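You operate a simulated robot arm through the tools that you are given. There is no shell and no other tool.

Carry out the task below with a simulated robot arm. There is one attempt and no reset: what you move stays moved.

JOB
Put one of the white cards from the top of the long white table on the mat by the pillar. Take the grey slab and leave it on top of the orange pot on the white bench's top. Take the plain orange sherd labelled "95" from the top of the long white table and leave it on the upper shelf of the white rack. Put two of the paper balls from the white bench's top on the top of the long white table. Stack the small carton that says "75" from the white bench's top on top of the small carton marked "29". Do these in any order.

Only the result counts: the job must be done as asked and must still hold three seconds after the hand-in. Knocking over, shifting, dropping, spilling or breaking anything else fails it.

ROBOT AND FRAMES
A 6-joint arm with a fingered hand on a trunk, on a base that drives. Base frame: it is fixed to the floor where the robot stands at the start and does not move with it; the origin is under the middle of the robot, x ahead of it, y to its left, z up. Units: m, degrees, N and s.
With the tool pointing down near the work surface it reaches from about 0.38 to 0.92 m from the robot's upright axis, wherever it stands. Its first joint turns from -166.0 to 166.0 degrees. Places, roughly: grey slab (8x6x2 cm) [2.3, -2, 0.8]; mat by the pillar [2.4, -2.1, 0.7]; orange pot (12x12x13 cm) [0.9, 1.6, 0.8]; paper ball (5x5x3 cm) [1.4, 1, 0.8]; plain orange sherd [2.75, -2.25, 0.75]; small carton [1, 1.25, 0.75]; top of the long white table [1.7, -1.5, 0.7]; upper shelf of the white rack [3.5, -0.8, 1]; white card [1, -0.75, 0.75]. Payload 5 kg.
Tool frame: the origin (TCP) lies between the finger pads and is the grasp point; the fingertips stand 0.043 m ahead of it; z points along the fingers, y is the line along which they close. Largest opening 0.144 m; the body of the gripper starts 0.05 m behind the TCP. The gripper is a hand of 5 fingers: y runs from the thumb to the fingers, the wrist lies at [-0.021, -0.133, -0.233] in the tool frame.
Orientation is told as [roll, pitch, yaw] about the base's x, y, z axes, in that order, counted from this pose: with the fingers straight down and the wrist toward the robot, the tool's x, y and z point along [0, 1, 0], [1, 0, 0] and [0, 0, -1] of the base frame.

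CONTROLS
- The arm moves only by the tool arm_command. Its argument "moves" is a list that holds one entry, the list of rows, each a list of 6 numbers: the shift along the base's x, y, z in m, then the turn, a rotation vector about the base's x, y, z in degrees. In form: [[[dx, dy, dz, ax, ay, az], ...]]. A call has 1 to 20 rows; each row shifts and turns the commanded pose from where the row before left it. Each row takes 0.2 s and may step no farther than 0.05 m and 8.6 degrees from the row before; otherwise, the whole call is refused. Where a pose cannot be reached the arm comes as near as it can. A force on the tool above 40 N (or 10 N above the force at the start of the call, whichever is more), or a blocked arm, ends the call early, and 0.2 s more pass. In this call time passes only in rows, and 0.2 s behind the last. It gives the time, the measured TCP pose, the force on the tool (base axes), the opening and the grip force at its end, in the units of the frame above (readings bear some noise), with the torque about the TCP (base axes, N m) and any sound that the robot's microphone picked up.
- Cameras (640 x 400 px; columns grow to the right, rows downward): "scene" is now at [0.0216, 0.119, 1.3634]; the picture's right is [-0.43, -0.90, 0.00], its down [-0.51, 0.24, -0.83] and it looks along [0.75, -0.35, -0.56] (base axes); focal length 259 px, centre (320, 200). "wrist" rides on the gripper at [0.086, -0.109, -0.168] in the tool frame; the picture's right is [-0.80, 0.28, -0.53], its down [-0.54, -0.73, 0.42] and it looks along [-0.27, 0.63, 0.73] (tool axes); focal length 275 px, centre (320, 200). There is no depth. A picture from a camera that has moved, and an enlarged one, comes with that camera's place and axes in the base frame and with its lens.
- snapshot(camera): a new picture of that camera. The clock stands still meanwhile.
- slide_trunk(by): slides the trunk up (or, below 0, down) by that many m; the arm and the scene camera ride with it, the base frame stays. It gives what a move gives, with no picture.
- base_move(legs): drives the robot by 1 to 6 legs, each [ahead, left, turn to the left] in m, m and degrees, along the robot's own axes; the way and the turn of a leg run together, so that a leg with both is an arc; at most 1.5 m and 180 degrees a leg. The arm and the cameras ride along, it lands a little off, and it stops where it bumps. It gives what a move gives.
- curl_fingers(index, middle, ring, little, thumb_bend, thumb_turn): sets how far each is bent, from 0 (flat) to 1 (curled in); at 0.3 the hand is open as for a grip, at 0.7 the pads meet at the TCP. One left out holds its place. A second passes; each finger stops where it meets its share of the squeeze, and holds until it gets a number again. It is the only way to open and close the hand. It gives what a move gives, with no picture; readings hold the bend of each and the force on index, middle, ring, little, thumb and palm. thumb_turn goes from beside the hand (0) to across from the fingers (1), as for a grip.
- head_to(pan, tilt): turns the head with the scene camera to pan (to the left, within 155 degrees either way) and tilt (down, from -29 to 69), counted from straight ahead of the robot. It gives what a move gives.
- zoom(camera, box): a new picture of the part [left, top, right, bottom] of that camera's present view, enlarged. The clock stands still meanwhile.
- sign_off(): hands the job in; it is judged then, once.

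Nothing tells you exact positions but the pictures and the camera data. Unless the task says otherwise, let go and move clear before handing in.

The tools are called after "Request:" as name(argument=value, ...) on one line, values as JSON. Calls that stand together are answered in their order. arm_command: Moves the arm, as the interface text tells. Its arguments: {"type":"object","properties":{"moves":{"type":"array"}},"required":["moves"]} The other tools are called the same way: slide_trunk (by) slides the trunk up or down; curl_fingers (index, middle, ring, little, thumb_bend, thumb_turn) moves the fingers one by one; base_move (legs) drives the base; head_to (pan, tilt) turns the head that bears the scene camera; snapshot (camera) takes a picture; zoom (camera, box) takes an enlarged picture of a part of a camera's view; sign_off () hands the job in.

At the start:

```text
t: 0.0
position: [0.5318, 0.0834, 0.9993]
ee_rot: [0.0, 0.0, 0.0]
ft_force: [0.6, 0.0, -1.0]
wrist_torque: [0.01, -0.01, 0.03]
grip_width: 0.1436
grasp_force: 0.1
shape: jaw
bend: [0.3, 0.3, 0.3, 0.3, 0.3, 0.98]
finger forces: [0.1, 0.1, 0.1, 0.1, 0.0, 0.1]
trunk travel left (down, up): [-0.275, 0.315]
robot x, y, heading: [0.0011, -0.0007, -0.1]
head pan, tilt: [-25.2, 34.0]
```

scene: 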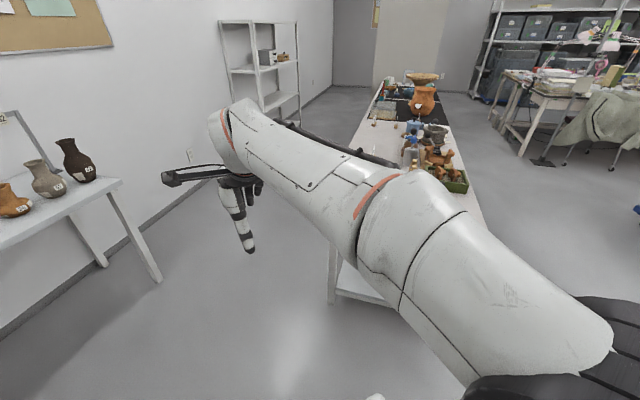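
wrist: 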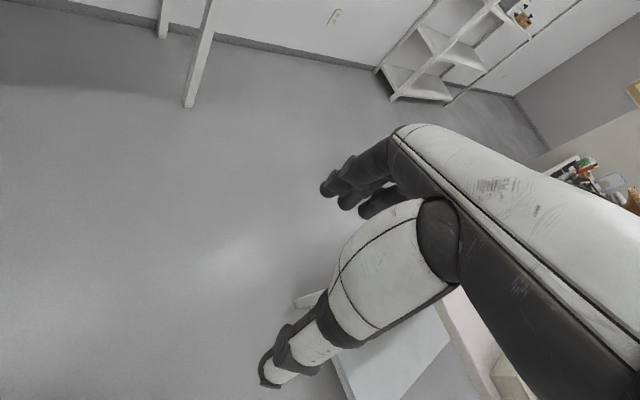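

I see the arm in front of the camera, a white bench with vases to the left, a white rack at the far wall, and the long white table to the right. I'll look around first by turning the head toward the bench.

Request:
head_to(pan=50, tilt=25)

Request:
snapshot(camera="scene")

```text
t: 1.5
position: [0.531, 0.0829, 0.9992]
ee_rot: [0.0, 0.1, 0.0]
ft_force: [-0.2, 0.6, 0.6]
wrist_torque: [-0.01, -0.04, -0.03]
grip_width: 0.1436
grasp_force: 0.0
shape: jaw
bend: [0.3, 0.3, 0.3, 0.3, 0.3, 0.98]
finger forces: [0.0, 0.0, 0.0, 0.0, 0.1, 0.1]
trunk travel left (down, up): [-0.275, 0.315]
robot x, y, heading: [0.002, 0.0008, -0.1]
head pan, tilt: [50.0, 25.0]
```

```text
taken
camera scene: at [0.0007, 0.2273, 1.3777], right [0.77, -0.64, 0.0], down [-0.27, -0.32, -0.91], along [0.58, 0.69, -0.42], focal length 259 px, centre (320, 200)
```

scene: 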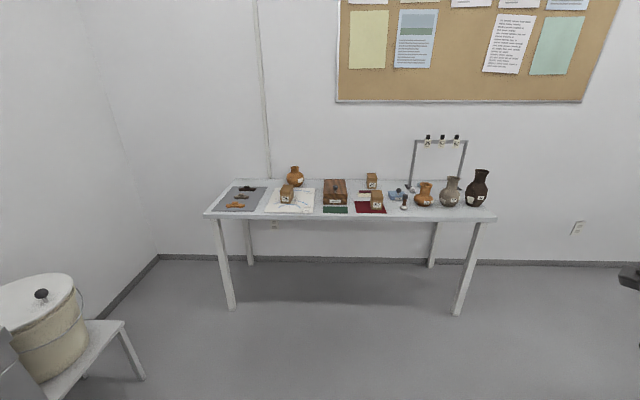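

The bench is ahead-left with pots, cartons and other items on it. I'll zoom in for detail.

Request:
zoom(camera="scene", box=[200, 150, 360, 250])

Request:
zoom(camera="scene", box=[345, 130, 505, 230])

```text
4.00 times, centred on (280, 200) of scene
camera zoom: at [0.0007, 0.2273, 1.3777], right [0.77, -0.64, 0.0], down [-0.27, -0.32, -0.91], along [0.58, 0.69, -0.42], focal length 1035 px, centre (480, 200)
```

zoom: 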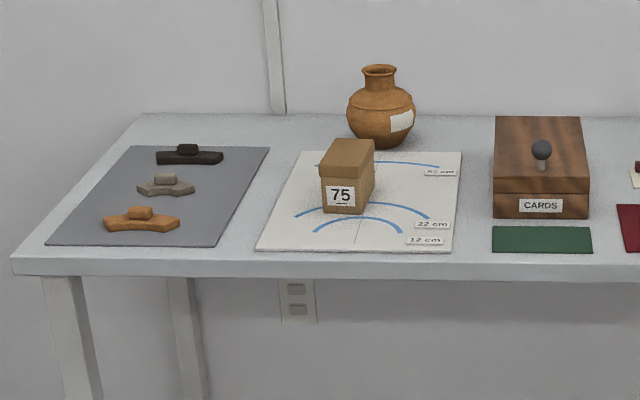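

```text
4.00 times, centred on (425, 180) of scene
camera zoom: at [0.0007, 0.2273, 1.3777], right [0.77, -0.64, 0.0], down [-0.27, -0.32, -0.91], along [0.58, 0.69, -0.42], focal length 1035 px, centre (-100, 280)
```

zoom: 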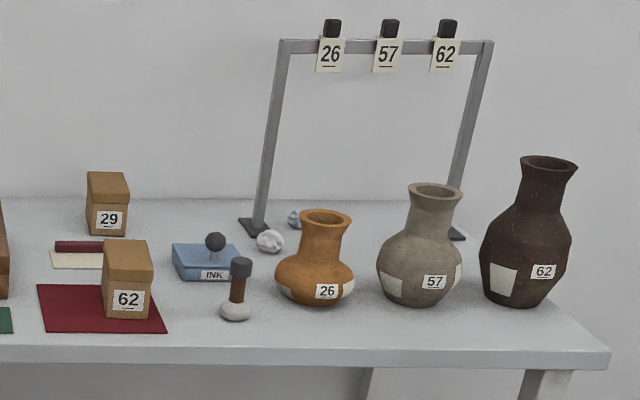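

The bench layout is clear: the unlabelled orange pot at back-left, carton 75 before it, carton 29 at back-centre, paper balls behind pot 26. Now I look toward the long table.

Request:
head_to(pan=-45, tilt=25)

Request:
snapshot(camera="scene")

Request:
zoom(camera="scene", box=[160, 60, 320, 160])

```text
t: 3.2
position: [0.5318, 0.0844, 0.9992]
ee_rot: [0.0, 0.0, 0.0]
ft_force: [-0.4, 0.3, -1.0]
wrist_torque: [-0.02, -0.01, 0.03]
grip_width: 0.1439
grasp_force: 0.0
shape: jaw
bend: [0.3, 0.3, 0.3, 0.3, 0.3, 0.98]
finger forces: [0.1, 0.0, 0.0, 0.0, 0.0, 0.0]
trunk travel left (down, up): [-0.275, 0.315]
robot x, y, heading: [-0.0014, 0.0038, 0.2]
head pan, tilt: [-45.0, 25.0]
```

```text
taken
camera scene: at [0.0066, 0.0916, 1.3777], right [-0.71, -0.71, 0.0], down [-0.3, 0.3, -0.91], along [0.64, -0.64, -0.42], focal length 259 px, centre (320, 200)
```

scene: 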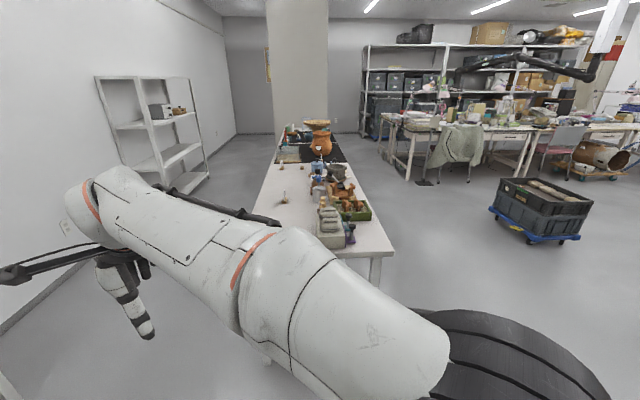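

```text
4.00 times, centred on (240, 110) of scene
camera zoom: at [0.0066, 0.0916, 1.3777], right [-0.71, -0.71, 0.0], down [-0.3, 0.3, -0.91], along [0.64, -0.64, -0.42], focal length 1035 px, centre (640, 560)
```

zoom: 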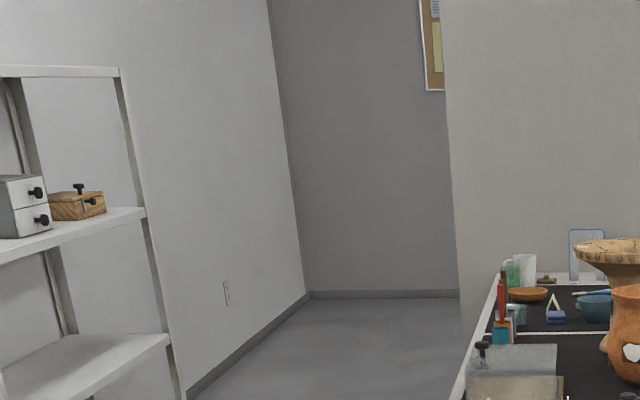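

Request:
zoom(camera="scene", box=[240, 110, 400, 210])

Request:
zoom(camera="scene", box=[240, 160, 400, 260])

Request:
zoom(camera="scene", box=[270, 110, 350, 160])

```text
4.00 times, centred on (320, 160) of scene
camera zoom: at [0.0066, 0.0916, 1.3777], right [-0.71, -0.71, 0.0], down [-0.3, 0.3, -0.91], along [0.64, -0.64, -0.42], focal length 1035 px, centre (320, 360)
```

zoom: 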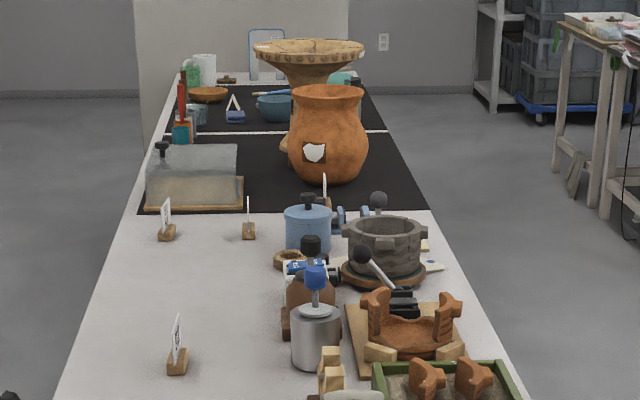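

```text
4.00 times, centred on (320, 210) of scene
camera zoom: at [0.0066, 0.0916, 1.3777], right [-0.71, -0.71, 0.0], down [-0.3, 0.3, -0.91], along [0.64, -0.64, -0.42], focal length 1035 px, centre (320, 160)
```

zoom: 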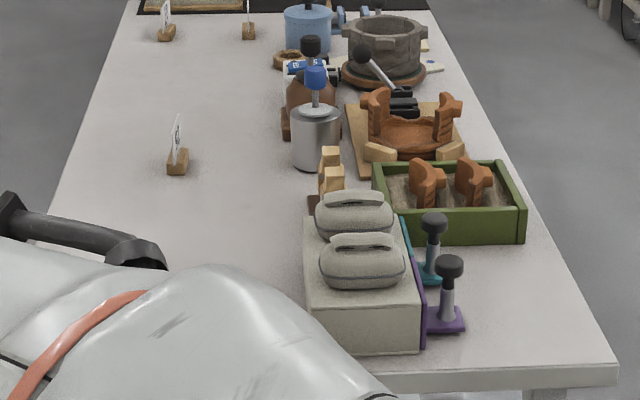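

```text
8.00 times, centred on (310, 135) of scene
camera zoom: at [0.0066, 0.0916, 1.3777], right [-0.71, -0.71, 0.0], down [-0.3, 0.3, -0.91], along [0.64, -0.64, -0.42], focal length 2069 px, centre (400, 720)
```

zoom: 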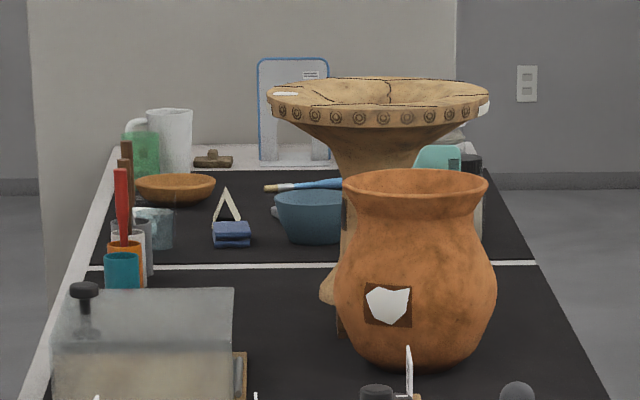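

The long table runs away from me at about -41°, with the far black mat by the pillar; the bench is parallel to it on my left. I'll start at the bench: turn to face it and drive up part of the way, then look again.

Request:
base_move(legs=[[0, 0, 49], [0.7, 0.1, 0]])

Request:
head_to(pan=0, tilt=40)

Request:
snapshot(camera="scene")

Request:
snapshot(camera="wrist")

```text
t: 9.3
position: [0.6825, 1.0545, 0.9995]
ee_rot: [0.0, 0.1, 48.6]
ft_force: [-0.2, 0.2, -0.9]
wrist_torque: [0.0, -0.02, 0.03]
grip_width: 0.1435
grasp_force: 0.0
shape: jaw
bend: [0.3, 0.3, 0.3, 0.3, 0.3, 0.98]
finger forces: [0.0, 0.0, 0.0, 0.1, 0.1, 0.1]
trunk travel left (down, up): [-0.275, 0.315]
robot x, y, heading: [0.395, 0.6031, 48.6]
head pan, tilt: [-45.0, 25.0]
```

```text
t: 10.4
position: [0.6843, 1.0567, 0.9994]
ee_rot: [0.0, 0.0, 48.6]
ft_force: [0.5, 0.0, 0.1]
wrist_torque: [-0.01, -0.03, 0.04]
grip_width: 0.1435
grasp_force: 0.0
shape: jaw
bend: [0.3, 0.3, 0.3, 0.3, 0.3, 0.98]
finger forces: [0.0, 0.0, 0.1, 0.0, 0.1, 0.0]
trunk travel left (down, up): [-0.275, 0.315]
robot x, y, heading: [0.3959, 0.5999, 48.6]
head pan, tilt: [0.0, 40.0]
```

```text
taken
camera scene: at [0.2961, 0.7249, 1.3544], right [0.75, -0.66, 0.0], down [-0.43, -0.48, -0.77], along [0.51, 0.57, -0.64], focal length 259 px, centre (320, 200)
```

scene: 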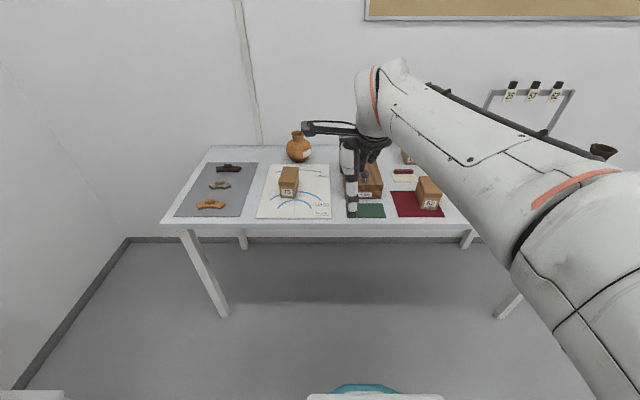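

```text
taken
camera wrist: at [0.5466, 1.0308, 1.167], right [0.78, -0.31, 0.53], down [-0.07, -0.9, -0.42], along [0.62, 0.29, -0.73], focal length 275 px, centre (320, 200)
```

wrist: 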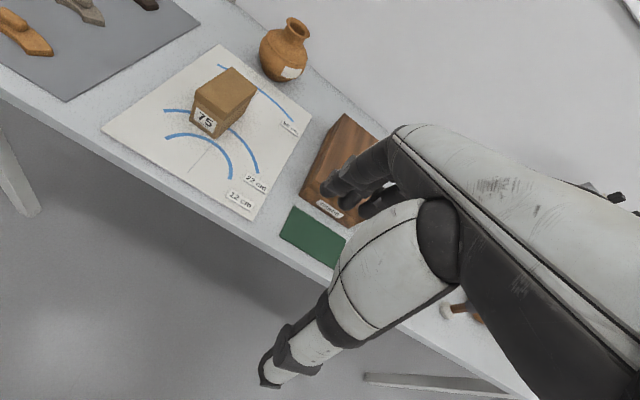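

I'm now nearer the bench; the wrist camera sees carton 75 and the orange pot. I'll take zooms to triangulate the bench height and object positions.

Request:
zoom(camera="scene", box=[160, 120, 320, 220])

Request:
zoom(camera="scene", box=[320, 130, 480, 230])

Request:
zoom(camera="wrist", box=[100, 0, 420, 200])

```text
4.00 times, centred on (240, 170) of scene
camera zoom: at [0.2961, 0.7249, 1.3544], right [0.75, -0.66, 0.0], down [-0.43, -0.48, -0.77], along [0.51, 0.57, -0.64], focal length 1035 px, centre (640, 320)
```

zoom: 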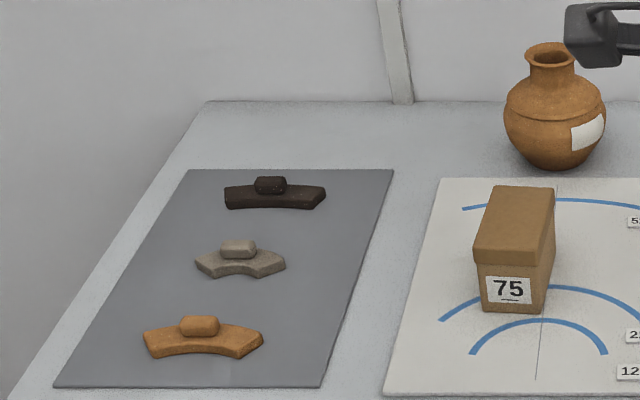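

```text
4.00 times, centred on (400, 180) of scene
camera zoom: at [0.2961, 0.7249, 1.3544], right [0.75, -0.66, 0.0], down [-0.43, -0.48, -0.77], along [0.51, 0.57, -0.64], focal length 1035 px, centre (0, 280)
```

zoom: 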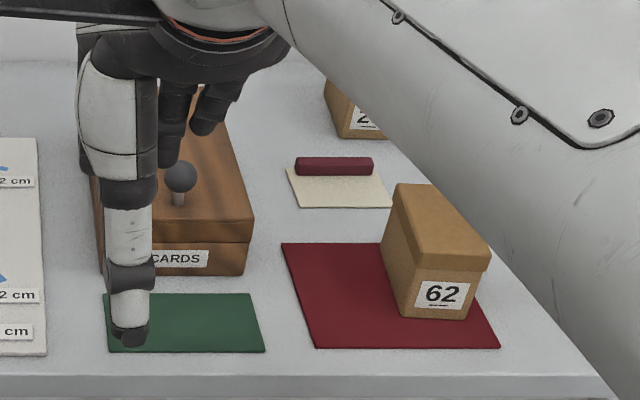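

```text
2.00 times, centred on (260, 100) of wrist
camera zoom: at [0.5466, 1.0308, 1.167], right [0.78, -0.31, 0.53], down [-0.07, -0.9, -0.42], along [0.62, 0.29, -0.73], focal length 551 px, centre (440, 400)
```

zoom: 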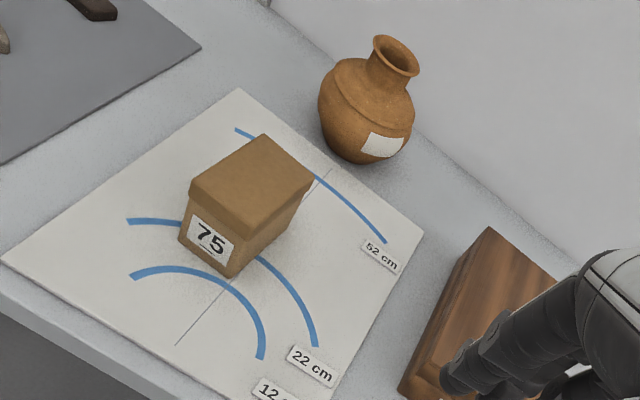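

Triangulating gives a bench top height of about 0.75 m and carton 75 roughly 6×9×7 cm. I'll drive closer so both cartons and the pot are within reach.

Request:
base_move(legs=[[0.25, -0.09, 0.4]])

Request:
head_to(pan=0, tilt=45)

Request:
snapshot(camera="scene")

Request:
snapshot(camera="wrist")

```text
t: 12.3
position: [0.9146, 1.1853, 1.0]
ee_rot: [0.1, 0.0, 49.0]
ft_force: [-0.5, -0.2, 1.4]
wrist_torque: [0.0, -0.03, -0.01]
grip_width: 0.1437
grasp_force: 0.0
shape: jaw
bend: [0.3, 0.3, 0.3, 0.3, 0.3, 0.98]
finger forces: [0.0, 0.0, 0.0, 0.1, 0.1, 0.1]
trunk travel left (down, up): [-0.275, 0.315]
robot x, y, heading: [0.6279, 0.7318, 49.1]
head pan, tilt: [0.0, 40.0]
```

```text
t: 13.0
position: [0.9135, 1.1854, 0.9995]
ee_rot: [0.0, 0.0, 49.0]
ft_force: [0.3, 0.0, 0.4]
wrist_torque: [0.02, 0.0, 0.01]
grip_width: 0.1436
grasp_force: 0.1
shape: jaw
bend: [0.3, 0.3, 0.3, 0.3, 0.3, 0.98]
finger forces: [0.1, 0.0, 0.0, 0.0, 0.0, 0.0]
trunk travel left (down, up): [-0.275, 0.315]
robot x, y, heading: [0.6301, 0.7304, 48.9]
head pan, tilt: [0.0, 45.0]
```

```text
taken
camera scene: at [0.5262, 0.8488, 1.3472], right [0.75, -0.66, 0.0], down [-0.46, -0.53, -0.71], along [0.46, 0.53, -0.71], focal length 259 px, centre (320, 200)
```

scene: 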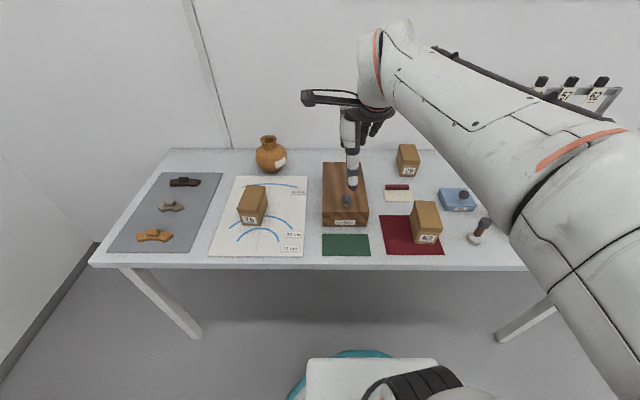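

```text
taken
camera wrist: at [0.7771, 1.1593, 1.1671], right [0.79, -0.31, 0.53], down [-0.07, -0.9, -0.42], along [0.61, 0.3, -0.73], focal length 275 px, centre (320, 200)
```

wrist: 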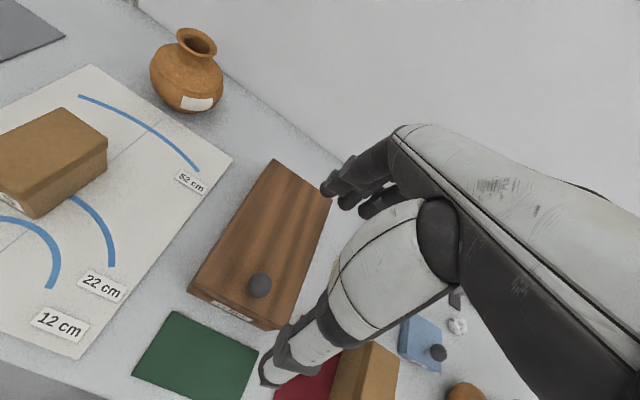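

The scene is well laid out now with both cartons visible. I'll zoom on each carton to get accurate positions.

Request:
zoom(camera="scene", box=[200, 120, 328, 200])

Request:
zoom(camera="scene", box=[200, 170, 328, 250])

Request:
zoom(camera="scene", box=[360, 130, 488, 210])

Request:
zoom(camera="scene", box=[370, 170, 530, 270])

```text
5.00 times, centred on (264, 160) of scene
camera zoom: at [0.5262, 0.8488, 1.3472], right [0.75, -0.66, 0.0], down [-0.46, -0.53, -0.71], along [0.46, 0.53, -0.71], focal length 1293 px, centre (600, 400)
```

zoom: 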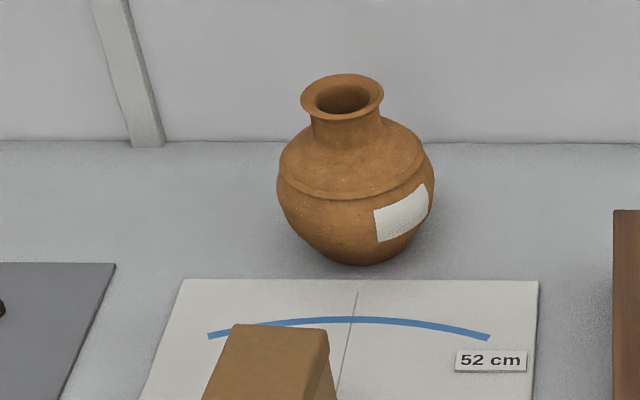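

```text
5.00 times, centred on (264, 210) of scene
camera zoom: at [0.5262, 0.8488, 1.3472], right [0.75, -0.66, 0.0], down [-0.46, -0.53, -0.71], along [0.46, 0.53, -0.71], focal length 1293 px, centre (600, 150)
```

zoom: 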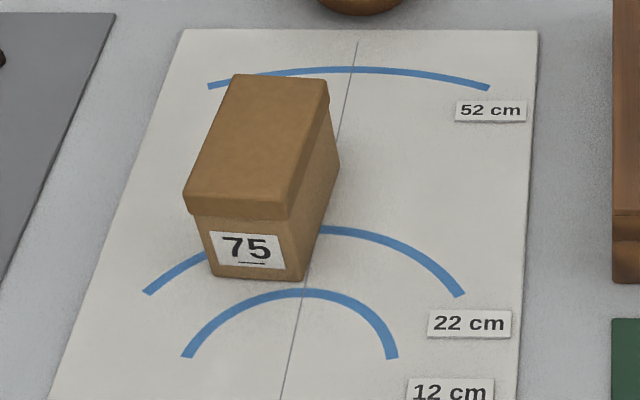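

```text
5.00 times, centred on (424, 170) of scene
camera zoom: at [0.5262, 0.8488, 1.3472], right [0.75, -0.66, 0.0], down [-0.46, -0.53, -0.71], along [0.46, 0.53, -0.71], focal length 1293 px, centre (-200, 350)
```

zoom: 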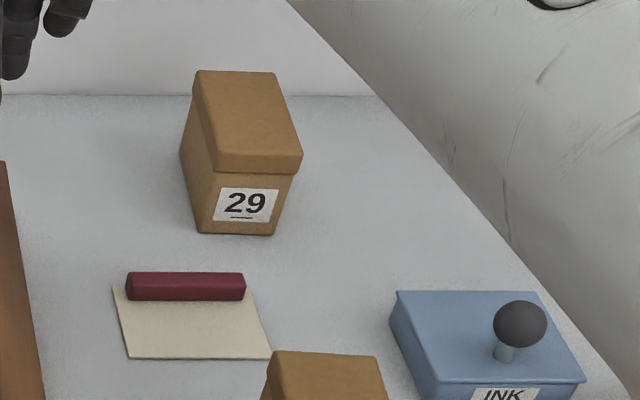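

```text
4.00 times, centred on (450, 220) of scene
camera zoom: at [0.5262, 0.8488, 1.3472], right [0.75, -0.66, 0.0], down [-0.46, -0.53, -0.71], along [0.46, 0.53, -0.71], focal length 1035 px, centre (-200, 120)
```

zoom: 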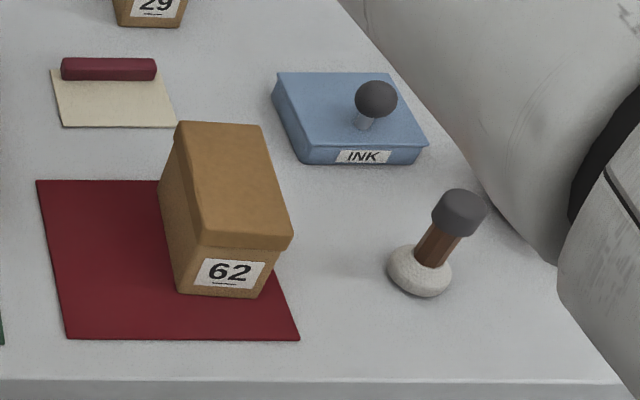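

Carton 75 sits at about (0.730, 1.385) with its lid top near z=0.82, and carton 29 at about (1.270, 1.221), both turned to about 45°. I'll turn the hand so the fingers close across the carton's narrow side and move above carton 75.

Request:
arm_command(moves=[[[-0.0184, 0.01994, 0, 0, 0, 8.55], [-0.0184, 0.01994, 0, 0, 0, 8.55], [-0.0184, 0.01994, 0, 0, 0, 8.55], [-0.0184, 0.01994, 0, 0, 0, 8.55], [-0.0184, 0.01994, 0, 0, 0, 8.55], [-0.0184, 0.01994, 0, 0, 0, 8.55], [-0.0184, 0.01994, 0, 0, 0, 8.55], [-0.0184, 0.01994, 0, 0, 0, 8.55], [-0.0184, 0.01994, 0, 0, 0, 8.55], [-0.0184, 0.01994, 0, 0, 0, 8.55], [0, 0, 0, 0, 0, 0]]])

Request:
snapshot(camera="scene")

Request:
snapshot(camera="wrist")

```text
t: 15.4
position: [0.73, 1.384, 0.9997]
ee_rot: [0.0, 0.0, 134.6]
ft_force: [0.7, 0.3, 0.6]
wrist_torque: [-0.02, -0.03, -0.05]
grip_width: 0.1438
grasp_force: 0.0
shape: jaw
bend: [0.3, 0.3, 0.3, 0.3, 0.3, 0.98]
finger forces: [0.1, 0.0, 0.0, 0.0, 0.0, 0.0]
trunk travel left (down, up): [-0.275, 0.315]
robot x, y, heading: [0.6305, 0.7298, 49.0]
head pan, tilt: [0.0, 45.0]
```

```text
taken
camera scene: at [0.5262, 0.8491, 1.3471], right [0.75, -0.66, 0.0], down [-0.46, -0.53, -0.71], along [0.46, 0.53, -0.71], focal length 259 px, centre (320, 200)
```

scene: 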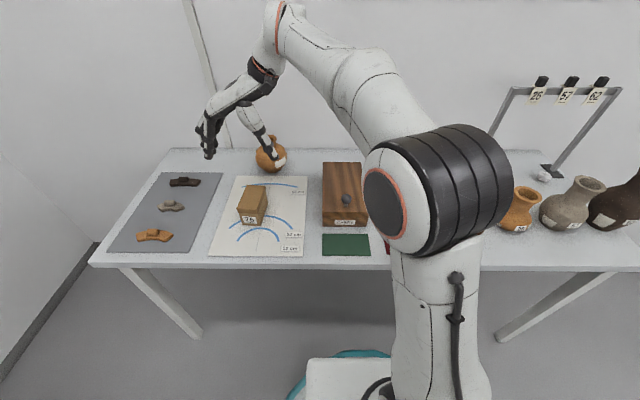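

```text
taken
camera wrist: at [0.7438, 1.246, 1.167], right [0.37, 0.76, 0.53], down [0.9, -0.14, -0.42], along [-0.25, 0.63, -0.73], focal length 275 px, centre (320, 200)
```

wrist: 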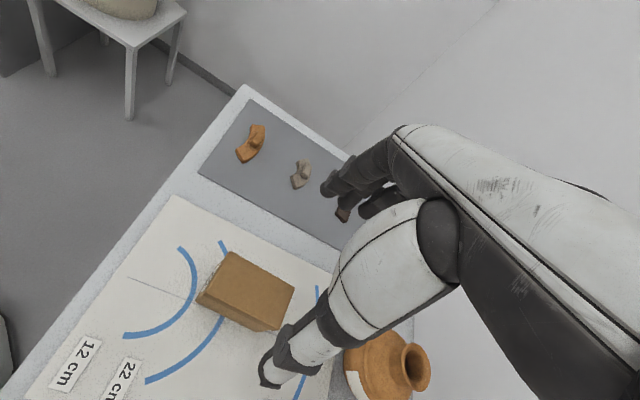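

The hand is directly above carton 75 with the fingers left and the thumb right of it. I'll descend to about z=0.85 first and check alignment.

Request:
arm_command(moves=[[[0, 0, -0.04, 0, 0, 0], [0, 0, -0.04, 0, 0, 0], [0, 0, -0.04, 0, 0, 0], [0, 0, -0.03, 0, 0, 0], [0, 0, 0, 0, 0, 0]]])

Request:
zoom(camera="scene", box=[160, 110, 352, 230])

Request:
snapshot(camera="wrist")

```text
t: 16.6
position: [0.7295, 1.3828, 0.8508]
ee_rot: [0.0, 0.0, 134.5]
ft_force: [0.5, 0.3, 1.4]
wrist_torque: [0.0, 0.01, 0.02]
grip_width: 0.1436
grasp_force: 0.1
shape: jaw
bend: [0.3, 0.3, 0.3, 0.3, 0.3, 0.98]
finger forces: [0.0, 0.0, 0.0, 0.0, 0.0, 0.1]
trunk travel left (down, up): [-0.275, 0.315]
robot x, y, heading: [0.6271, 0.7316, 49.0]
head pan, tilt: [0.0, 45.0]
```

```text
3.33 times, centred on (256, 170) of scene
camera zoom: at [0.5263, 0.8491, 1.3471], right [0.75, -0.66, 0.0], down [-0.46, -0.53, -0.71], along [0.46, 0.53, -0.71], focal length 862 px, centre (533, 300)
```

zoom: 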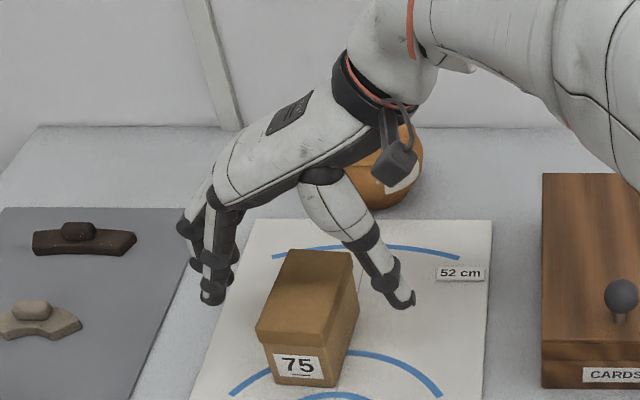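

```text
taken
camera wrist: at [0.7426, 1.2448, 1.0184], right [0.37, 0.76, 0.53], down [0.9, -0.14, -0.42], along [-0.25, 0.63, -0.73], focal length 275 px, centre (320, 200)
```

wrist: 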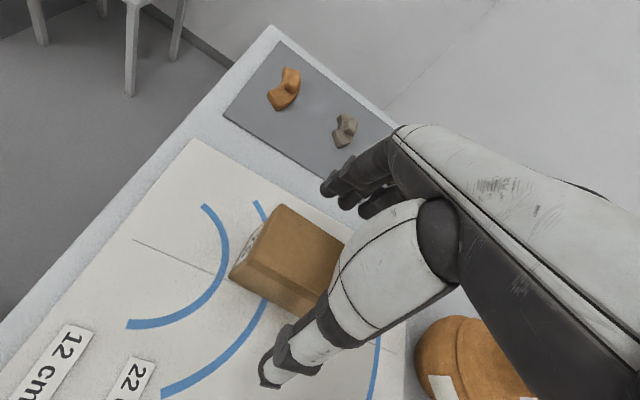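

The hand straddles the carton evenly left-right; the finger row sits slightly toward the rear, so I'll shift 1.5 cm toward the robot, lower to grasp height and close.

Request:
arm_command(moves=[[[-0.0098, -0.0113, 0, 0, 0, 0], [0, 0, -0.022, 0, 0, 0], [0, 0, -0.02, 0, 0, 0], [0, 0, 0, 0, 0, 0]]])

Request:
zoom(camera="scene", box=[160, 110, 352, 230])

```text
t: 17.6
position: [0.7202, 1.374, 0.808]
ee_rot: [0.0, 0.0, 134.5]
ft_force: [-0.3, 0.7, -0.1]
wrist_torque: [-0.01, 0.0, -0.02]
grip_width: 0.1439
grasp_force: 0.0
shape: jaw
bend: [0.3, 0.3, 0.3, 0.3, 0.3, 0.98]
finger forces: [0.0, 0.0, 0.1, 0.1, 0.0, 0.1]
trunk travel left (down, up): [-0.275, 0.315]
robot x, y, heading: [0.6328, 0.7281, 49.1]
head pan, tilt: [0.0, 45.0]
```

```text
3.33 times, centred on (256, 170) of scene
camera zoom: at [0.5263, 0.849, 1.3471], right [0.75, -0.66, 0.0], down [-0.46, -0.53, -0.71], along [0.46, 0.53, -0.71], focal length 862 px, centre (533, 300)
```

zoom: 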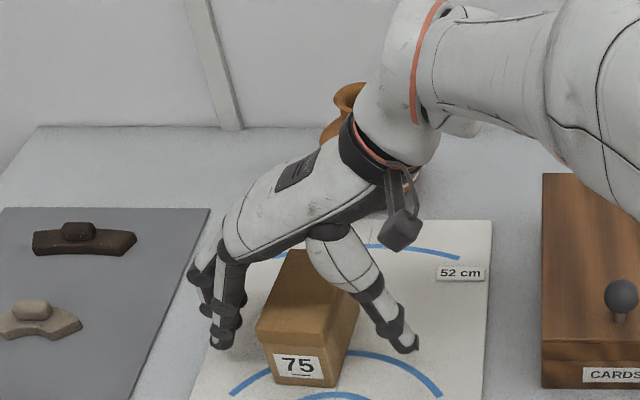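

The fingers and thumb straddle carton 75 with tips just above the board. Closing the hand now.

Request:
curl_fingers(index=0.7, middle=0.7, ring=0.7, little=0.7, thumb_bend=0.7)

Request:
zoom(camera="scene", box=[160, 110, 352, 230])

```text
t: 18.6
position: [0.72, 1.3734, 0.8083]
ee_rot: [0.1, 0.0, 134.4]
ft_force: [-0.4, 0.7, -0.3]
wrist_torque: [0.0, 0.01, 0.03]
grip_width: 0.0575
grasp_force: 24.9
shape: fingers
bend: [0.58, 0.63, 0.65, 0.68, 0.57, 0.94]
finger forces: [9.2, 7.7, 5.7, 2.2, 24.7, 0.1]
trunk travel left (down, up): [-0.275, 0.315]
robot x, y, heading: [0.6289, 0.7292, 49.0]
head pan, tilt: [0.0, 45.0]
```

```text
3.33 times, centred on (256, 170) of scene
camera zoom: at [0.5262, 0.849, 1.3471], right [0.75, -0.66, 0.0], down [-0.46, -0.53, -0.71], along [0.46, 0.53, -0.71], focal length 862 px, centre (533, 300)
```

zoom: 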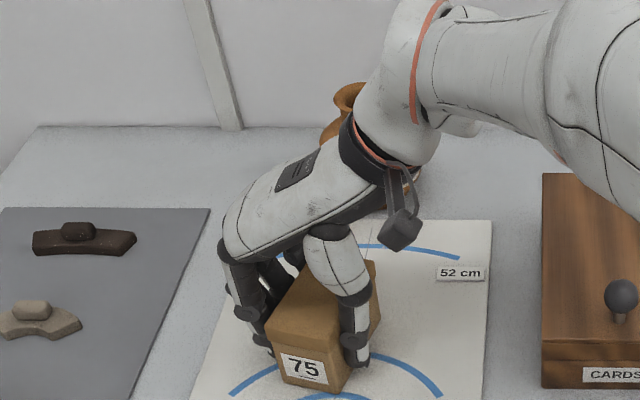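

Carton 75 is gripped with about 25 N at 5.75 cm width; it turned slightly. I'll lift it and check how it hangs.

Request:
arm_command(moves=[[[0, 0, 0.03, 0, 0, 0], [0, 0, 0.04, 0, 0, 0], [0, 0, 0.04, 0, 0, 0], [0, 0, 0.04, 0, 0, 0], [0, 0, 0.02, 0, 0, 0], [0, 0, 0, 0, 0, 0]]])

Request:
zoom(camera="scene", box=[160, 70, 352, 190])

Request:
snapshot(camera="wrist")

```text
t: 20.0
position: [0.72, 1.3728, 0.9765]
ee_rot: [0.0, 0.1, 134.6]
ft_force: [0.2, 0.0, -2.2]
wrist_torque: [0.0, 0.07, -0.02]
grip_width: 0.0573
grasp_force: 24.6
shape: fingers
bend: [0.58, 0.63, 0.65, 0.69, 0.57, 0.94]
finger forces: [9.3, 7.6, 5.5, 2.0, 24.4, 0.0]
trunk travel left (down, up): [-0.275, 0.315]
robot x, y, heading: [0.6321, 0.7295, 49.0]
head pan, tilt: [0.0, 45.0]
```

```text
3.33 times, centred on (256, 130) of scene
camera zoom: at [0.5262, 0.849, 1.3471], right [0.75, -0.66, 0.0], down [-0.46, -0.53, -0.71], along [0.46, 0.53, -0.71], focal length 862 px, centre (533, 433)
```

zoom: 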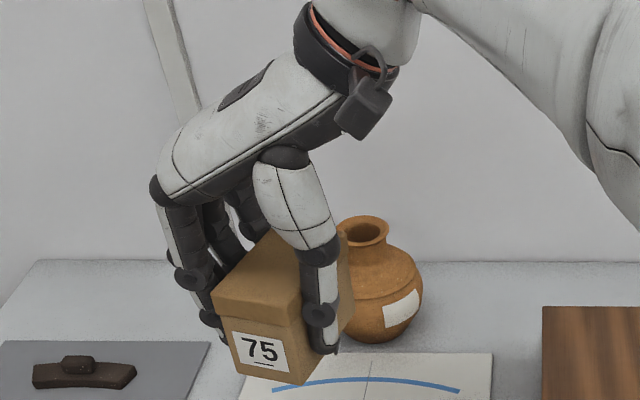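

```text
taken
camera wrist: at [0.7339, 1.2343, 1.1452], right [0.37, 0.76, 0.53], down [0.9, -0.14, -0.42], along [-0.25, 0.63, -0.73], focal length 275 px, centre (320, 200)
```

wrist: 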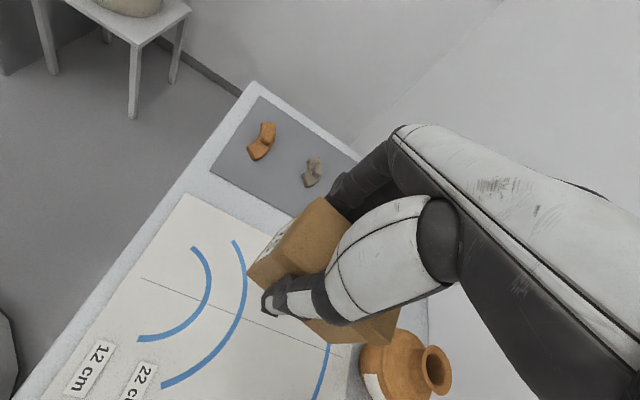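

The carton is held securely. I need its exact pose in the hand, so I zoom in further.

Request:
zoom(camera="scene", box=[200, 125, 296, 185])

Request:
zoom(camera="wrist", box=[220, 170, 428, 300])

```text
6.67 times, centred on (248, 155) of scene
camera zoom: at [0.5262, 0.849, 1.3471], right [0.75, -0.66, 0.0], down [-0.46, -0.53, -0.71], along [0.46, 0.53, -0.71], focal length 1724 px, centre (800, 500)
```

zoom: 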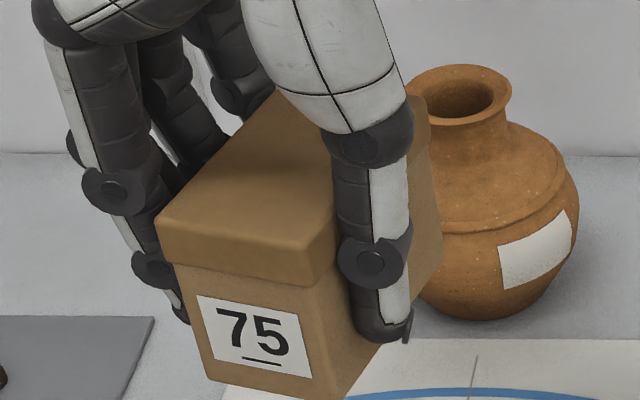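

```text
3.08 times, centred on (324, 235) of wrist
camera zoom: at [0.7339, 1.2343, 1.1452], right [0.37, 0.76, 0.53], down [0.9, -0.14, -0.42], along [-0.25, 0.63, -0.73], focal length 847 px, centre (308, 92)
```

zoom: 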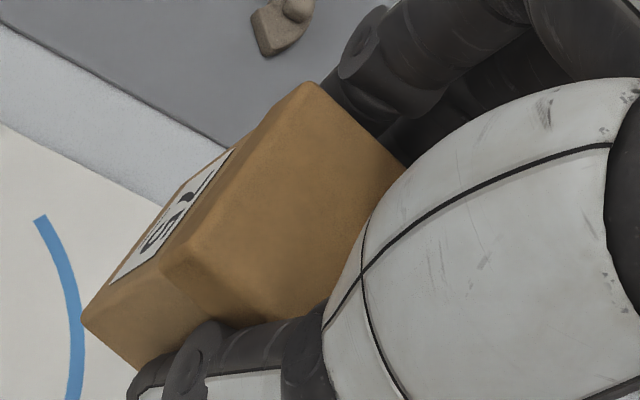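

Carton 75 hangs level, turned about 6° clockwise versus carton 29 and its centre about 2 cm off the TCP. I'll carry it at height across to above carton 29, turning it +6° to align.

Request:
arm_command(moves=[[[0, 0, 0.02, 0, 0, 0], [0.044, -0.01345, 0, 0, 0, 0.5], [0.044, -0.01345, 0, 0, 0, 0.5], [0.044, -0.01345, 0, 0, 0, 0.5], [0.044, -0.01345, 0, 0, 0, 0.5], [0.044, -0.01345, 0, 0, 0, 0.5], [0.044, -0.01345, 0, 0, 0, 0.5], [0.044, -0.01345, 0, 0, 0, 0.5], [0.044, -0.01345, 0, 0, 0, 0.5], [0.044, -0.01345, 0, 0, 0, 0.5], [0.044, -0.01345, 0, 0, 0, 0.5], [0.044, -0.01345, 0, 0, 0, 0.5], [0.044, -0.01345, 0, 0, 0, 0.5], [0, 0, 0, 0, 0, 0]]])

Request:
snapshot(camera="scene")

Request:
snapshot(camera="wrist")

```text
t: 23.0
position: [1.1305, 1.2301, 0.9631]
ee_rot: [-0.3, -0.2, 139.8]
ft_force: [-0.8, 1.1, -0.8]
wrist_torque: [0.01, 0.01, 0.02]
grip_width: 0.0571
grasp_force: 23.7
shape: fingers
bend: [0.58, 0.63, 0.65, 0.69, 0.57, 0.94]
finger forces: [9.7, 7.4, 5.5, 1.9, 24.2, 0.1]
out of reach, approached as far as the arm can: row 10, 11, 12, 13
trunk travel left (down, up): [-0.275, 0.315]
robot x, y, heading: [0.6297, 0.729, 49.0]
head pan, tilt: [0.0, 45.0]
```

```text
taken
camera scene: at [0.5263, 0.849, 1.3471], right [0.75, -0.66, 0.0], down [-0.46, -0.53, -0.71], along [0.46, 0.53, -0.71], focal length 259 px, centre (320, 200)
```

scene: 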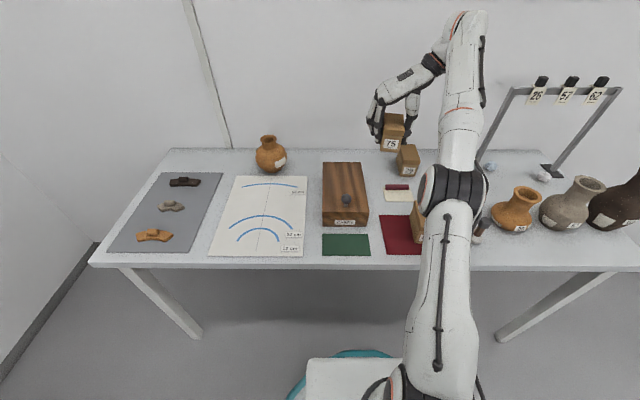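

```text
taken
camera wrist: at [1.156, 1.092, 1.1299], right [0.3, 0.79, 0.54], down [0.9, -0.05, -0.42], along [-0.31, 0.61, -0.73], focal length 275 px, centre (320, 200)
```

wrist: 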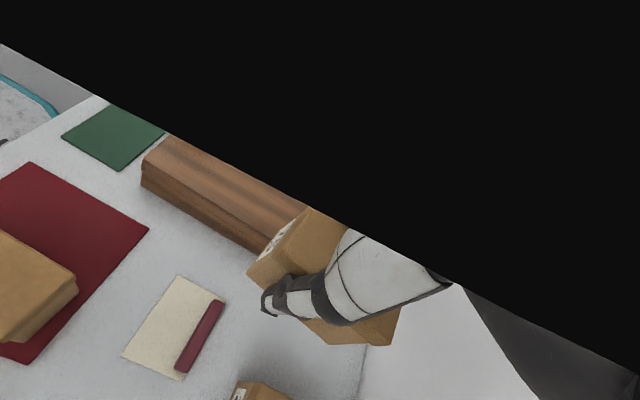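

The hand holds carton 75 just short of carton 29; the arm is out of reach from here. I'll shift the base about 0.2 m right and slightly ahead to bring the target well within reach.

Request:
base_move(legs=[[0.04, -0.2, 0]])

Request:
snapshot(camera="scene")

```text
t: 24.6
position: [1.3089, 1.1277, 0.9625]
ee_rot: [-0.2, -0.2, 139.7]
ft_force: [-0.5, -0.5, -2.3]
wrist_torque: [0.0, 0.02, 0.02]
grip_width: 0.057
grasp_force: 24.0
shape: fingers
bend: [0.58, 0.63, 0.65, 0.69, 0.57, 0.94]
finger forces: [9.7, 7.3, 5.5, 1.7, 24.2, 0.1]
trunk travel left (down, up): [-0.275, 0.315]
robot x, y, heading: [0.8102, 0.6262, 48.6]
head pan, tilt: [0.0, 45.0]
```

```text
taken
camera scene: at [0.7046, 0.7477, 1.3471], right [0.75, -0.66, 0.0], down [-0.46, -0.53, -0.71], along [0.46, 0.53, -0.71], focal length 259 px, centre (320, 200)
```

scene: 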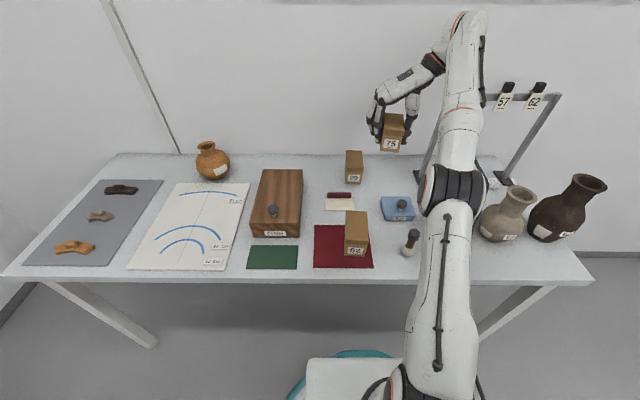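

Now the hand is to the right of carton 29. I'll send a null row to see whether the commanded pose matches the measured one before moving.

Request:
arm_command(moves=[[[-0.01, 0.014, 0, 0, 0, 0], [0, 0, 0, 0, 0, 0]]])

Request:
zoom(camera="scene", box=[310, 80, 470, 180])

```text
t: 25.2
position: [1.2979, 1.1422, 0.9624]
ee_rot: [-0.1, -0.3, 139.8]
ft_force: [-0.3, 0.0, -2.1]
wrist_torque: [-0.04, 0.02, 0.0]
grip_width: 0.0569
grasp_force: 24.6
shape: fingers
bend: [0.58, 0.63, 0.65, 0.69, 0.57, 0.94]
finger forces: [9.6, 7.3, 5.4, 1.7, 24.2, 0.1]
trunk travel left (down, up): [-0.275, 0.315]
robot x, y, heading: [0.8057, 0.6271, 48.7]
head pan, tilt: [0.0, 45.0]
```

```text
4.00 times, centred on (390, 130) of scene
camera zoom: at [0.7046, 0.7478, 1.3471], right [0.75, -0.66, 0.0], down [-0.46, -0.53, -0.71], along [0.46, 0.53, -0.71], focal length 1035 px, centre (40, 480)
```

zoom: 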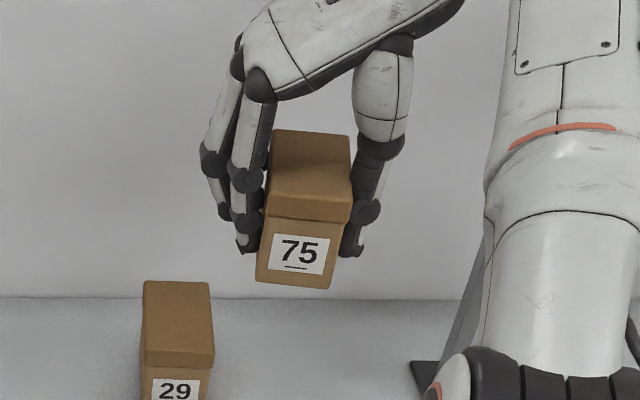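

Commanded and measured poses agree. I'll take a sharper zoom of both cartons to compare their headings and centres.

Request:
zoom(camera="scene", box=[340, 100, 420, 150])

Request:
zoom(camera="scene", box=[320, 140, 400, 190])

Request:
snapshot(camera="wrist")

```text
8.00 times, centred on (380, 125) of scene
camera zoom: at [0.7046, 0.7478, 1.3471], right [0.75, -0.66, 0.0], down [-0.46, -0.53, -0.71], along [0.46, 0.53, -0.71], focal length 2069 px, centre (-160, 800)
```

zoom: 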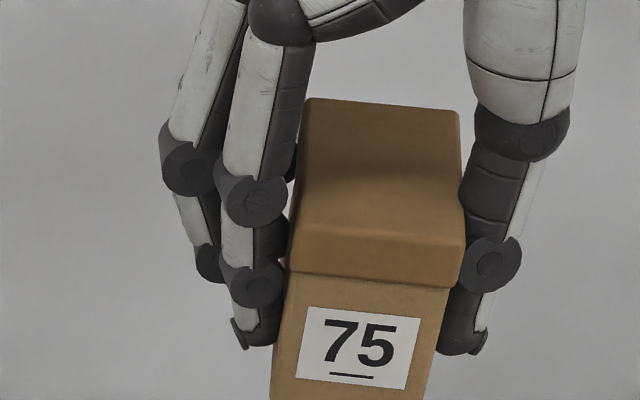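

```text
8.00 times, centred on (360, 165) of scene
camera zoom: at [0.7046, 0.7478, 1.3471], right [0.75, -0.66, 0.0], down [-0.46, -0.53, -0.71], along [0.46, 0.53, -0.71], focal length 2069 px, centre (0, 480)
```

zoom: 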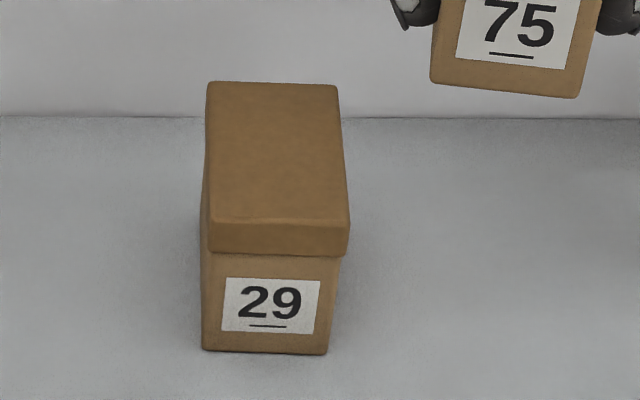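

```text
taken
camera wrist: at [1.324, 1.0049, 1.1294], right [0.3, 0.79, 0.54], down [0.9, -0.05, -0.42], along [-0.31, 0.61, -0.73], focal length 275 px, centre (320, 200)
```

wrist: 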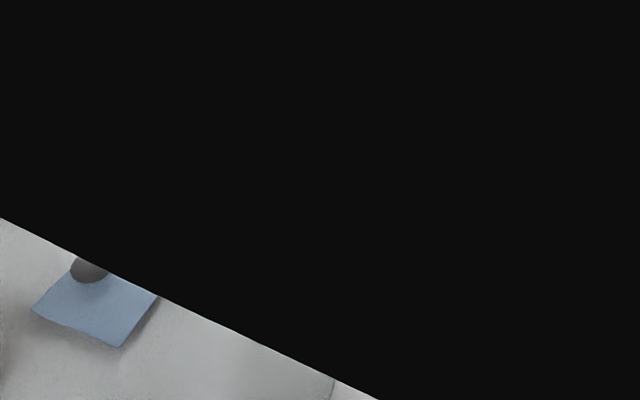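

Carton 75 needs about +7.5° more turn and a small shift to be over carton 29. I'll make that move and lower to a hover about 4–5 cm above it.

Request:
arm_command(moves=[[[-0.0132, 0.0241, 0, 0, 0, 2.5], [-0.0132, 0.0241, 0, 0, 0, 2.5], [-0.0132, 0.0241, 0, 0, 0, 2.5], [0, 0, -0.02, 0, 0, 0], [0, 0, -0.02, 0, 0, 0], [0, 0, 0, 0, 0, 0]]])

Request:
zoom(camera="scene", box=[310, 110, 406, 170])

Request:
zoom(camera="scene", box=[310, 130, 406, 190])

```text
t: 26.6
position: [1.2263, 1.2148, 0.9094]
ee_rot: [-0.1, -0.2, 147.2]
ft_force: [-0.6, 0.4, -2.6]
wrist_torque: [-0.01, 0.06, -0.01]
grip_width: 0.0572
grasp_force: 23.8
shape: fingers
bend: [0.58, 0.63, 0.66, 0.69, 0.57, 0.94]
finger forces: [9.6, 7.2, 5.6, 1.8, 24.1, 0.0]
out of reach, approached as far as the arm can: row 1, 2, 3
trunk travel left (down, up): [-0.275, 0.315]
robot x, y, heading: [0.8043, 0.6273, 49.1]
head pan, tilt: [0.0, 45.0]
```

```text
6.67 times, centred on (358, 140) of scene
camera zoom: at [0.7047, 0.7478, 1.3471], right [0.75, -0.66, 0.0], down [-0.46, -0.53, -0.71], along [0.46, 0.53, -0.71], focal length 1724 px, centre (67, 600)
```

zoom: 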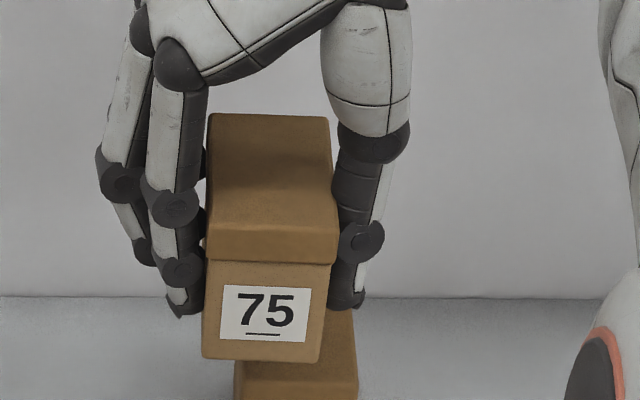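

```text
6.67 times, centred on (358, 160) of scene
camera zoom: at [0.7047, 0.7478, 1.3471], right [0.75, -0.66, 0.0], down [-0.46, -0.53, -0.71], along [0.46, 0.53, -0.71], focal length 1724 px, centre (67, 467)
```

zoom: 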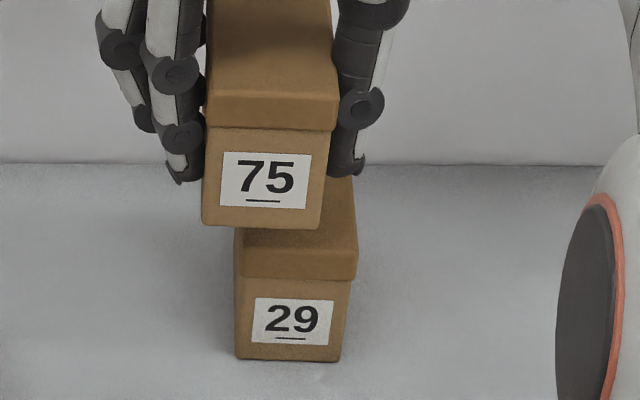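

Carton 75 hovers 3.7 cm above carton 29, off by about 2 cm back and left; the arm is near its limit. I'll nudge the base 5 cm ahead and 2 cm right for more margin, then fine-tune.

Request:
base_move(legs=[[0.05, -0.02, 0]])

Request:
zoom(camera="scene", box=[310, 110, 406, 170])

Request:
zoom(camera="scene", box=[310, 140, 406, 200])

```text
t: 27.6
position: [1.2738, 1.2377, 0.9095]
ee_rot: [-0.2, -0.2, 147.1]
ft_force: [-0.1, 1.1, -2.9]
wrist_torque: [-0.02, 0.03, 0.03]
grip_width: 0.0572
grasp_force: 23.7
shape: fingers
bend: [0.58, 0.63, 0.66, 0.69, 0.57, 0.94]
finger forces: [9.6, 7.4, 5.4, 1.7, 24.0, 0.0]
trunk travel left (down, up): [-0.275, 0.315]
robot x, y, heading: [0.8565, 0.6524, 48.7]
head pan, tilt: [0.0, 45.0]
```

```text
6.67 times, centred on (358, 140) of scene
camera zoom: at [0.7525, 0.7723, 1.3471], right [0.75, -0.66, 0.0], down [-0.47, -0.53, -0.71], along [0.46, 0.53, -0.71], focal length 1724 px, centre (67, 600)
```

zoom: 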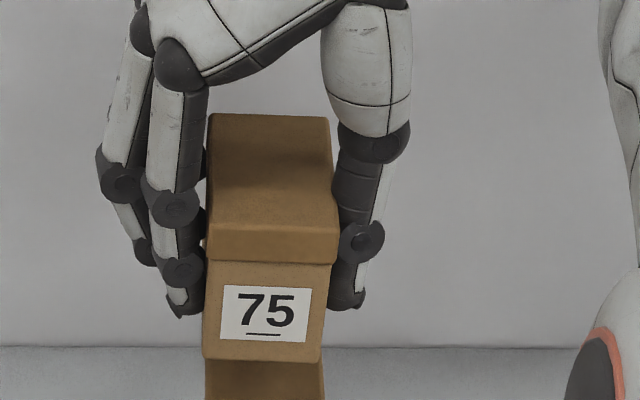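

```text
6.67 times, centred on (358, 170) of scene
camera zoom: at [0.7525, 0.7723, 1.3471], right [0.75, -0.66, 0.0], down [-0.47, -0.53, -0.71], along [0.46, 0.53, -0.71], focal length 1724 px, centre (67, 400)
```

zoom: 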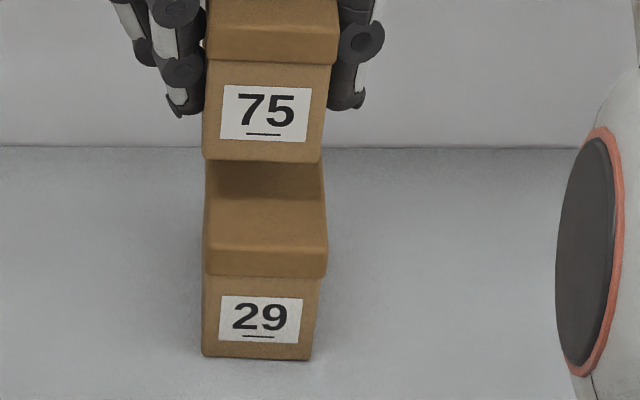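

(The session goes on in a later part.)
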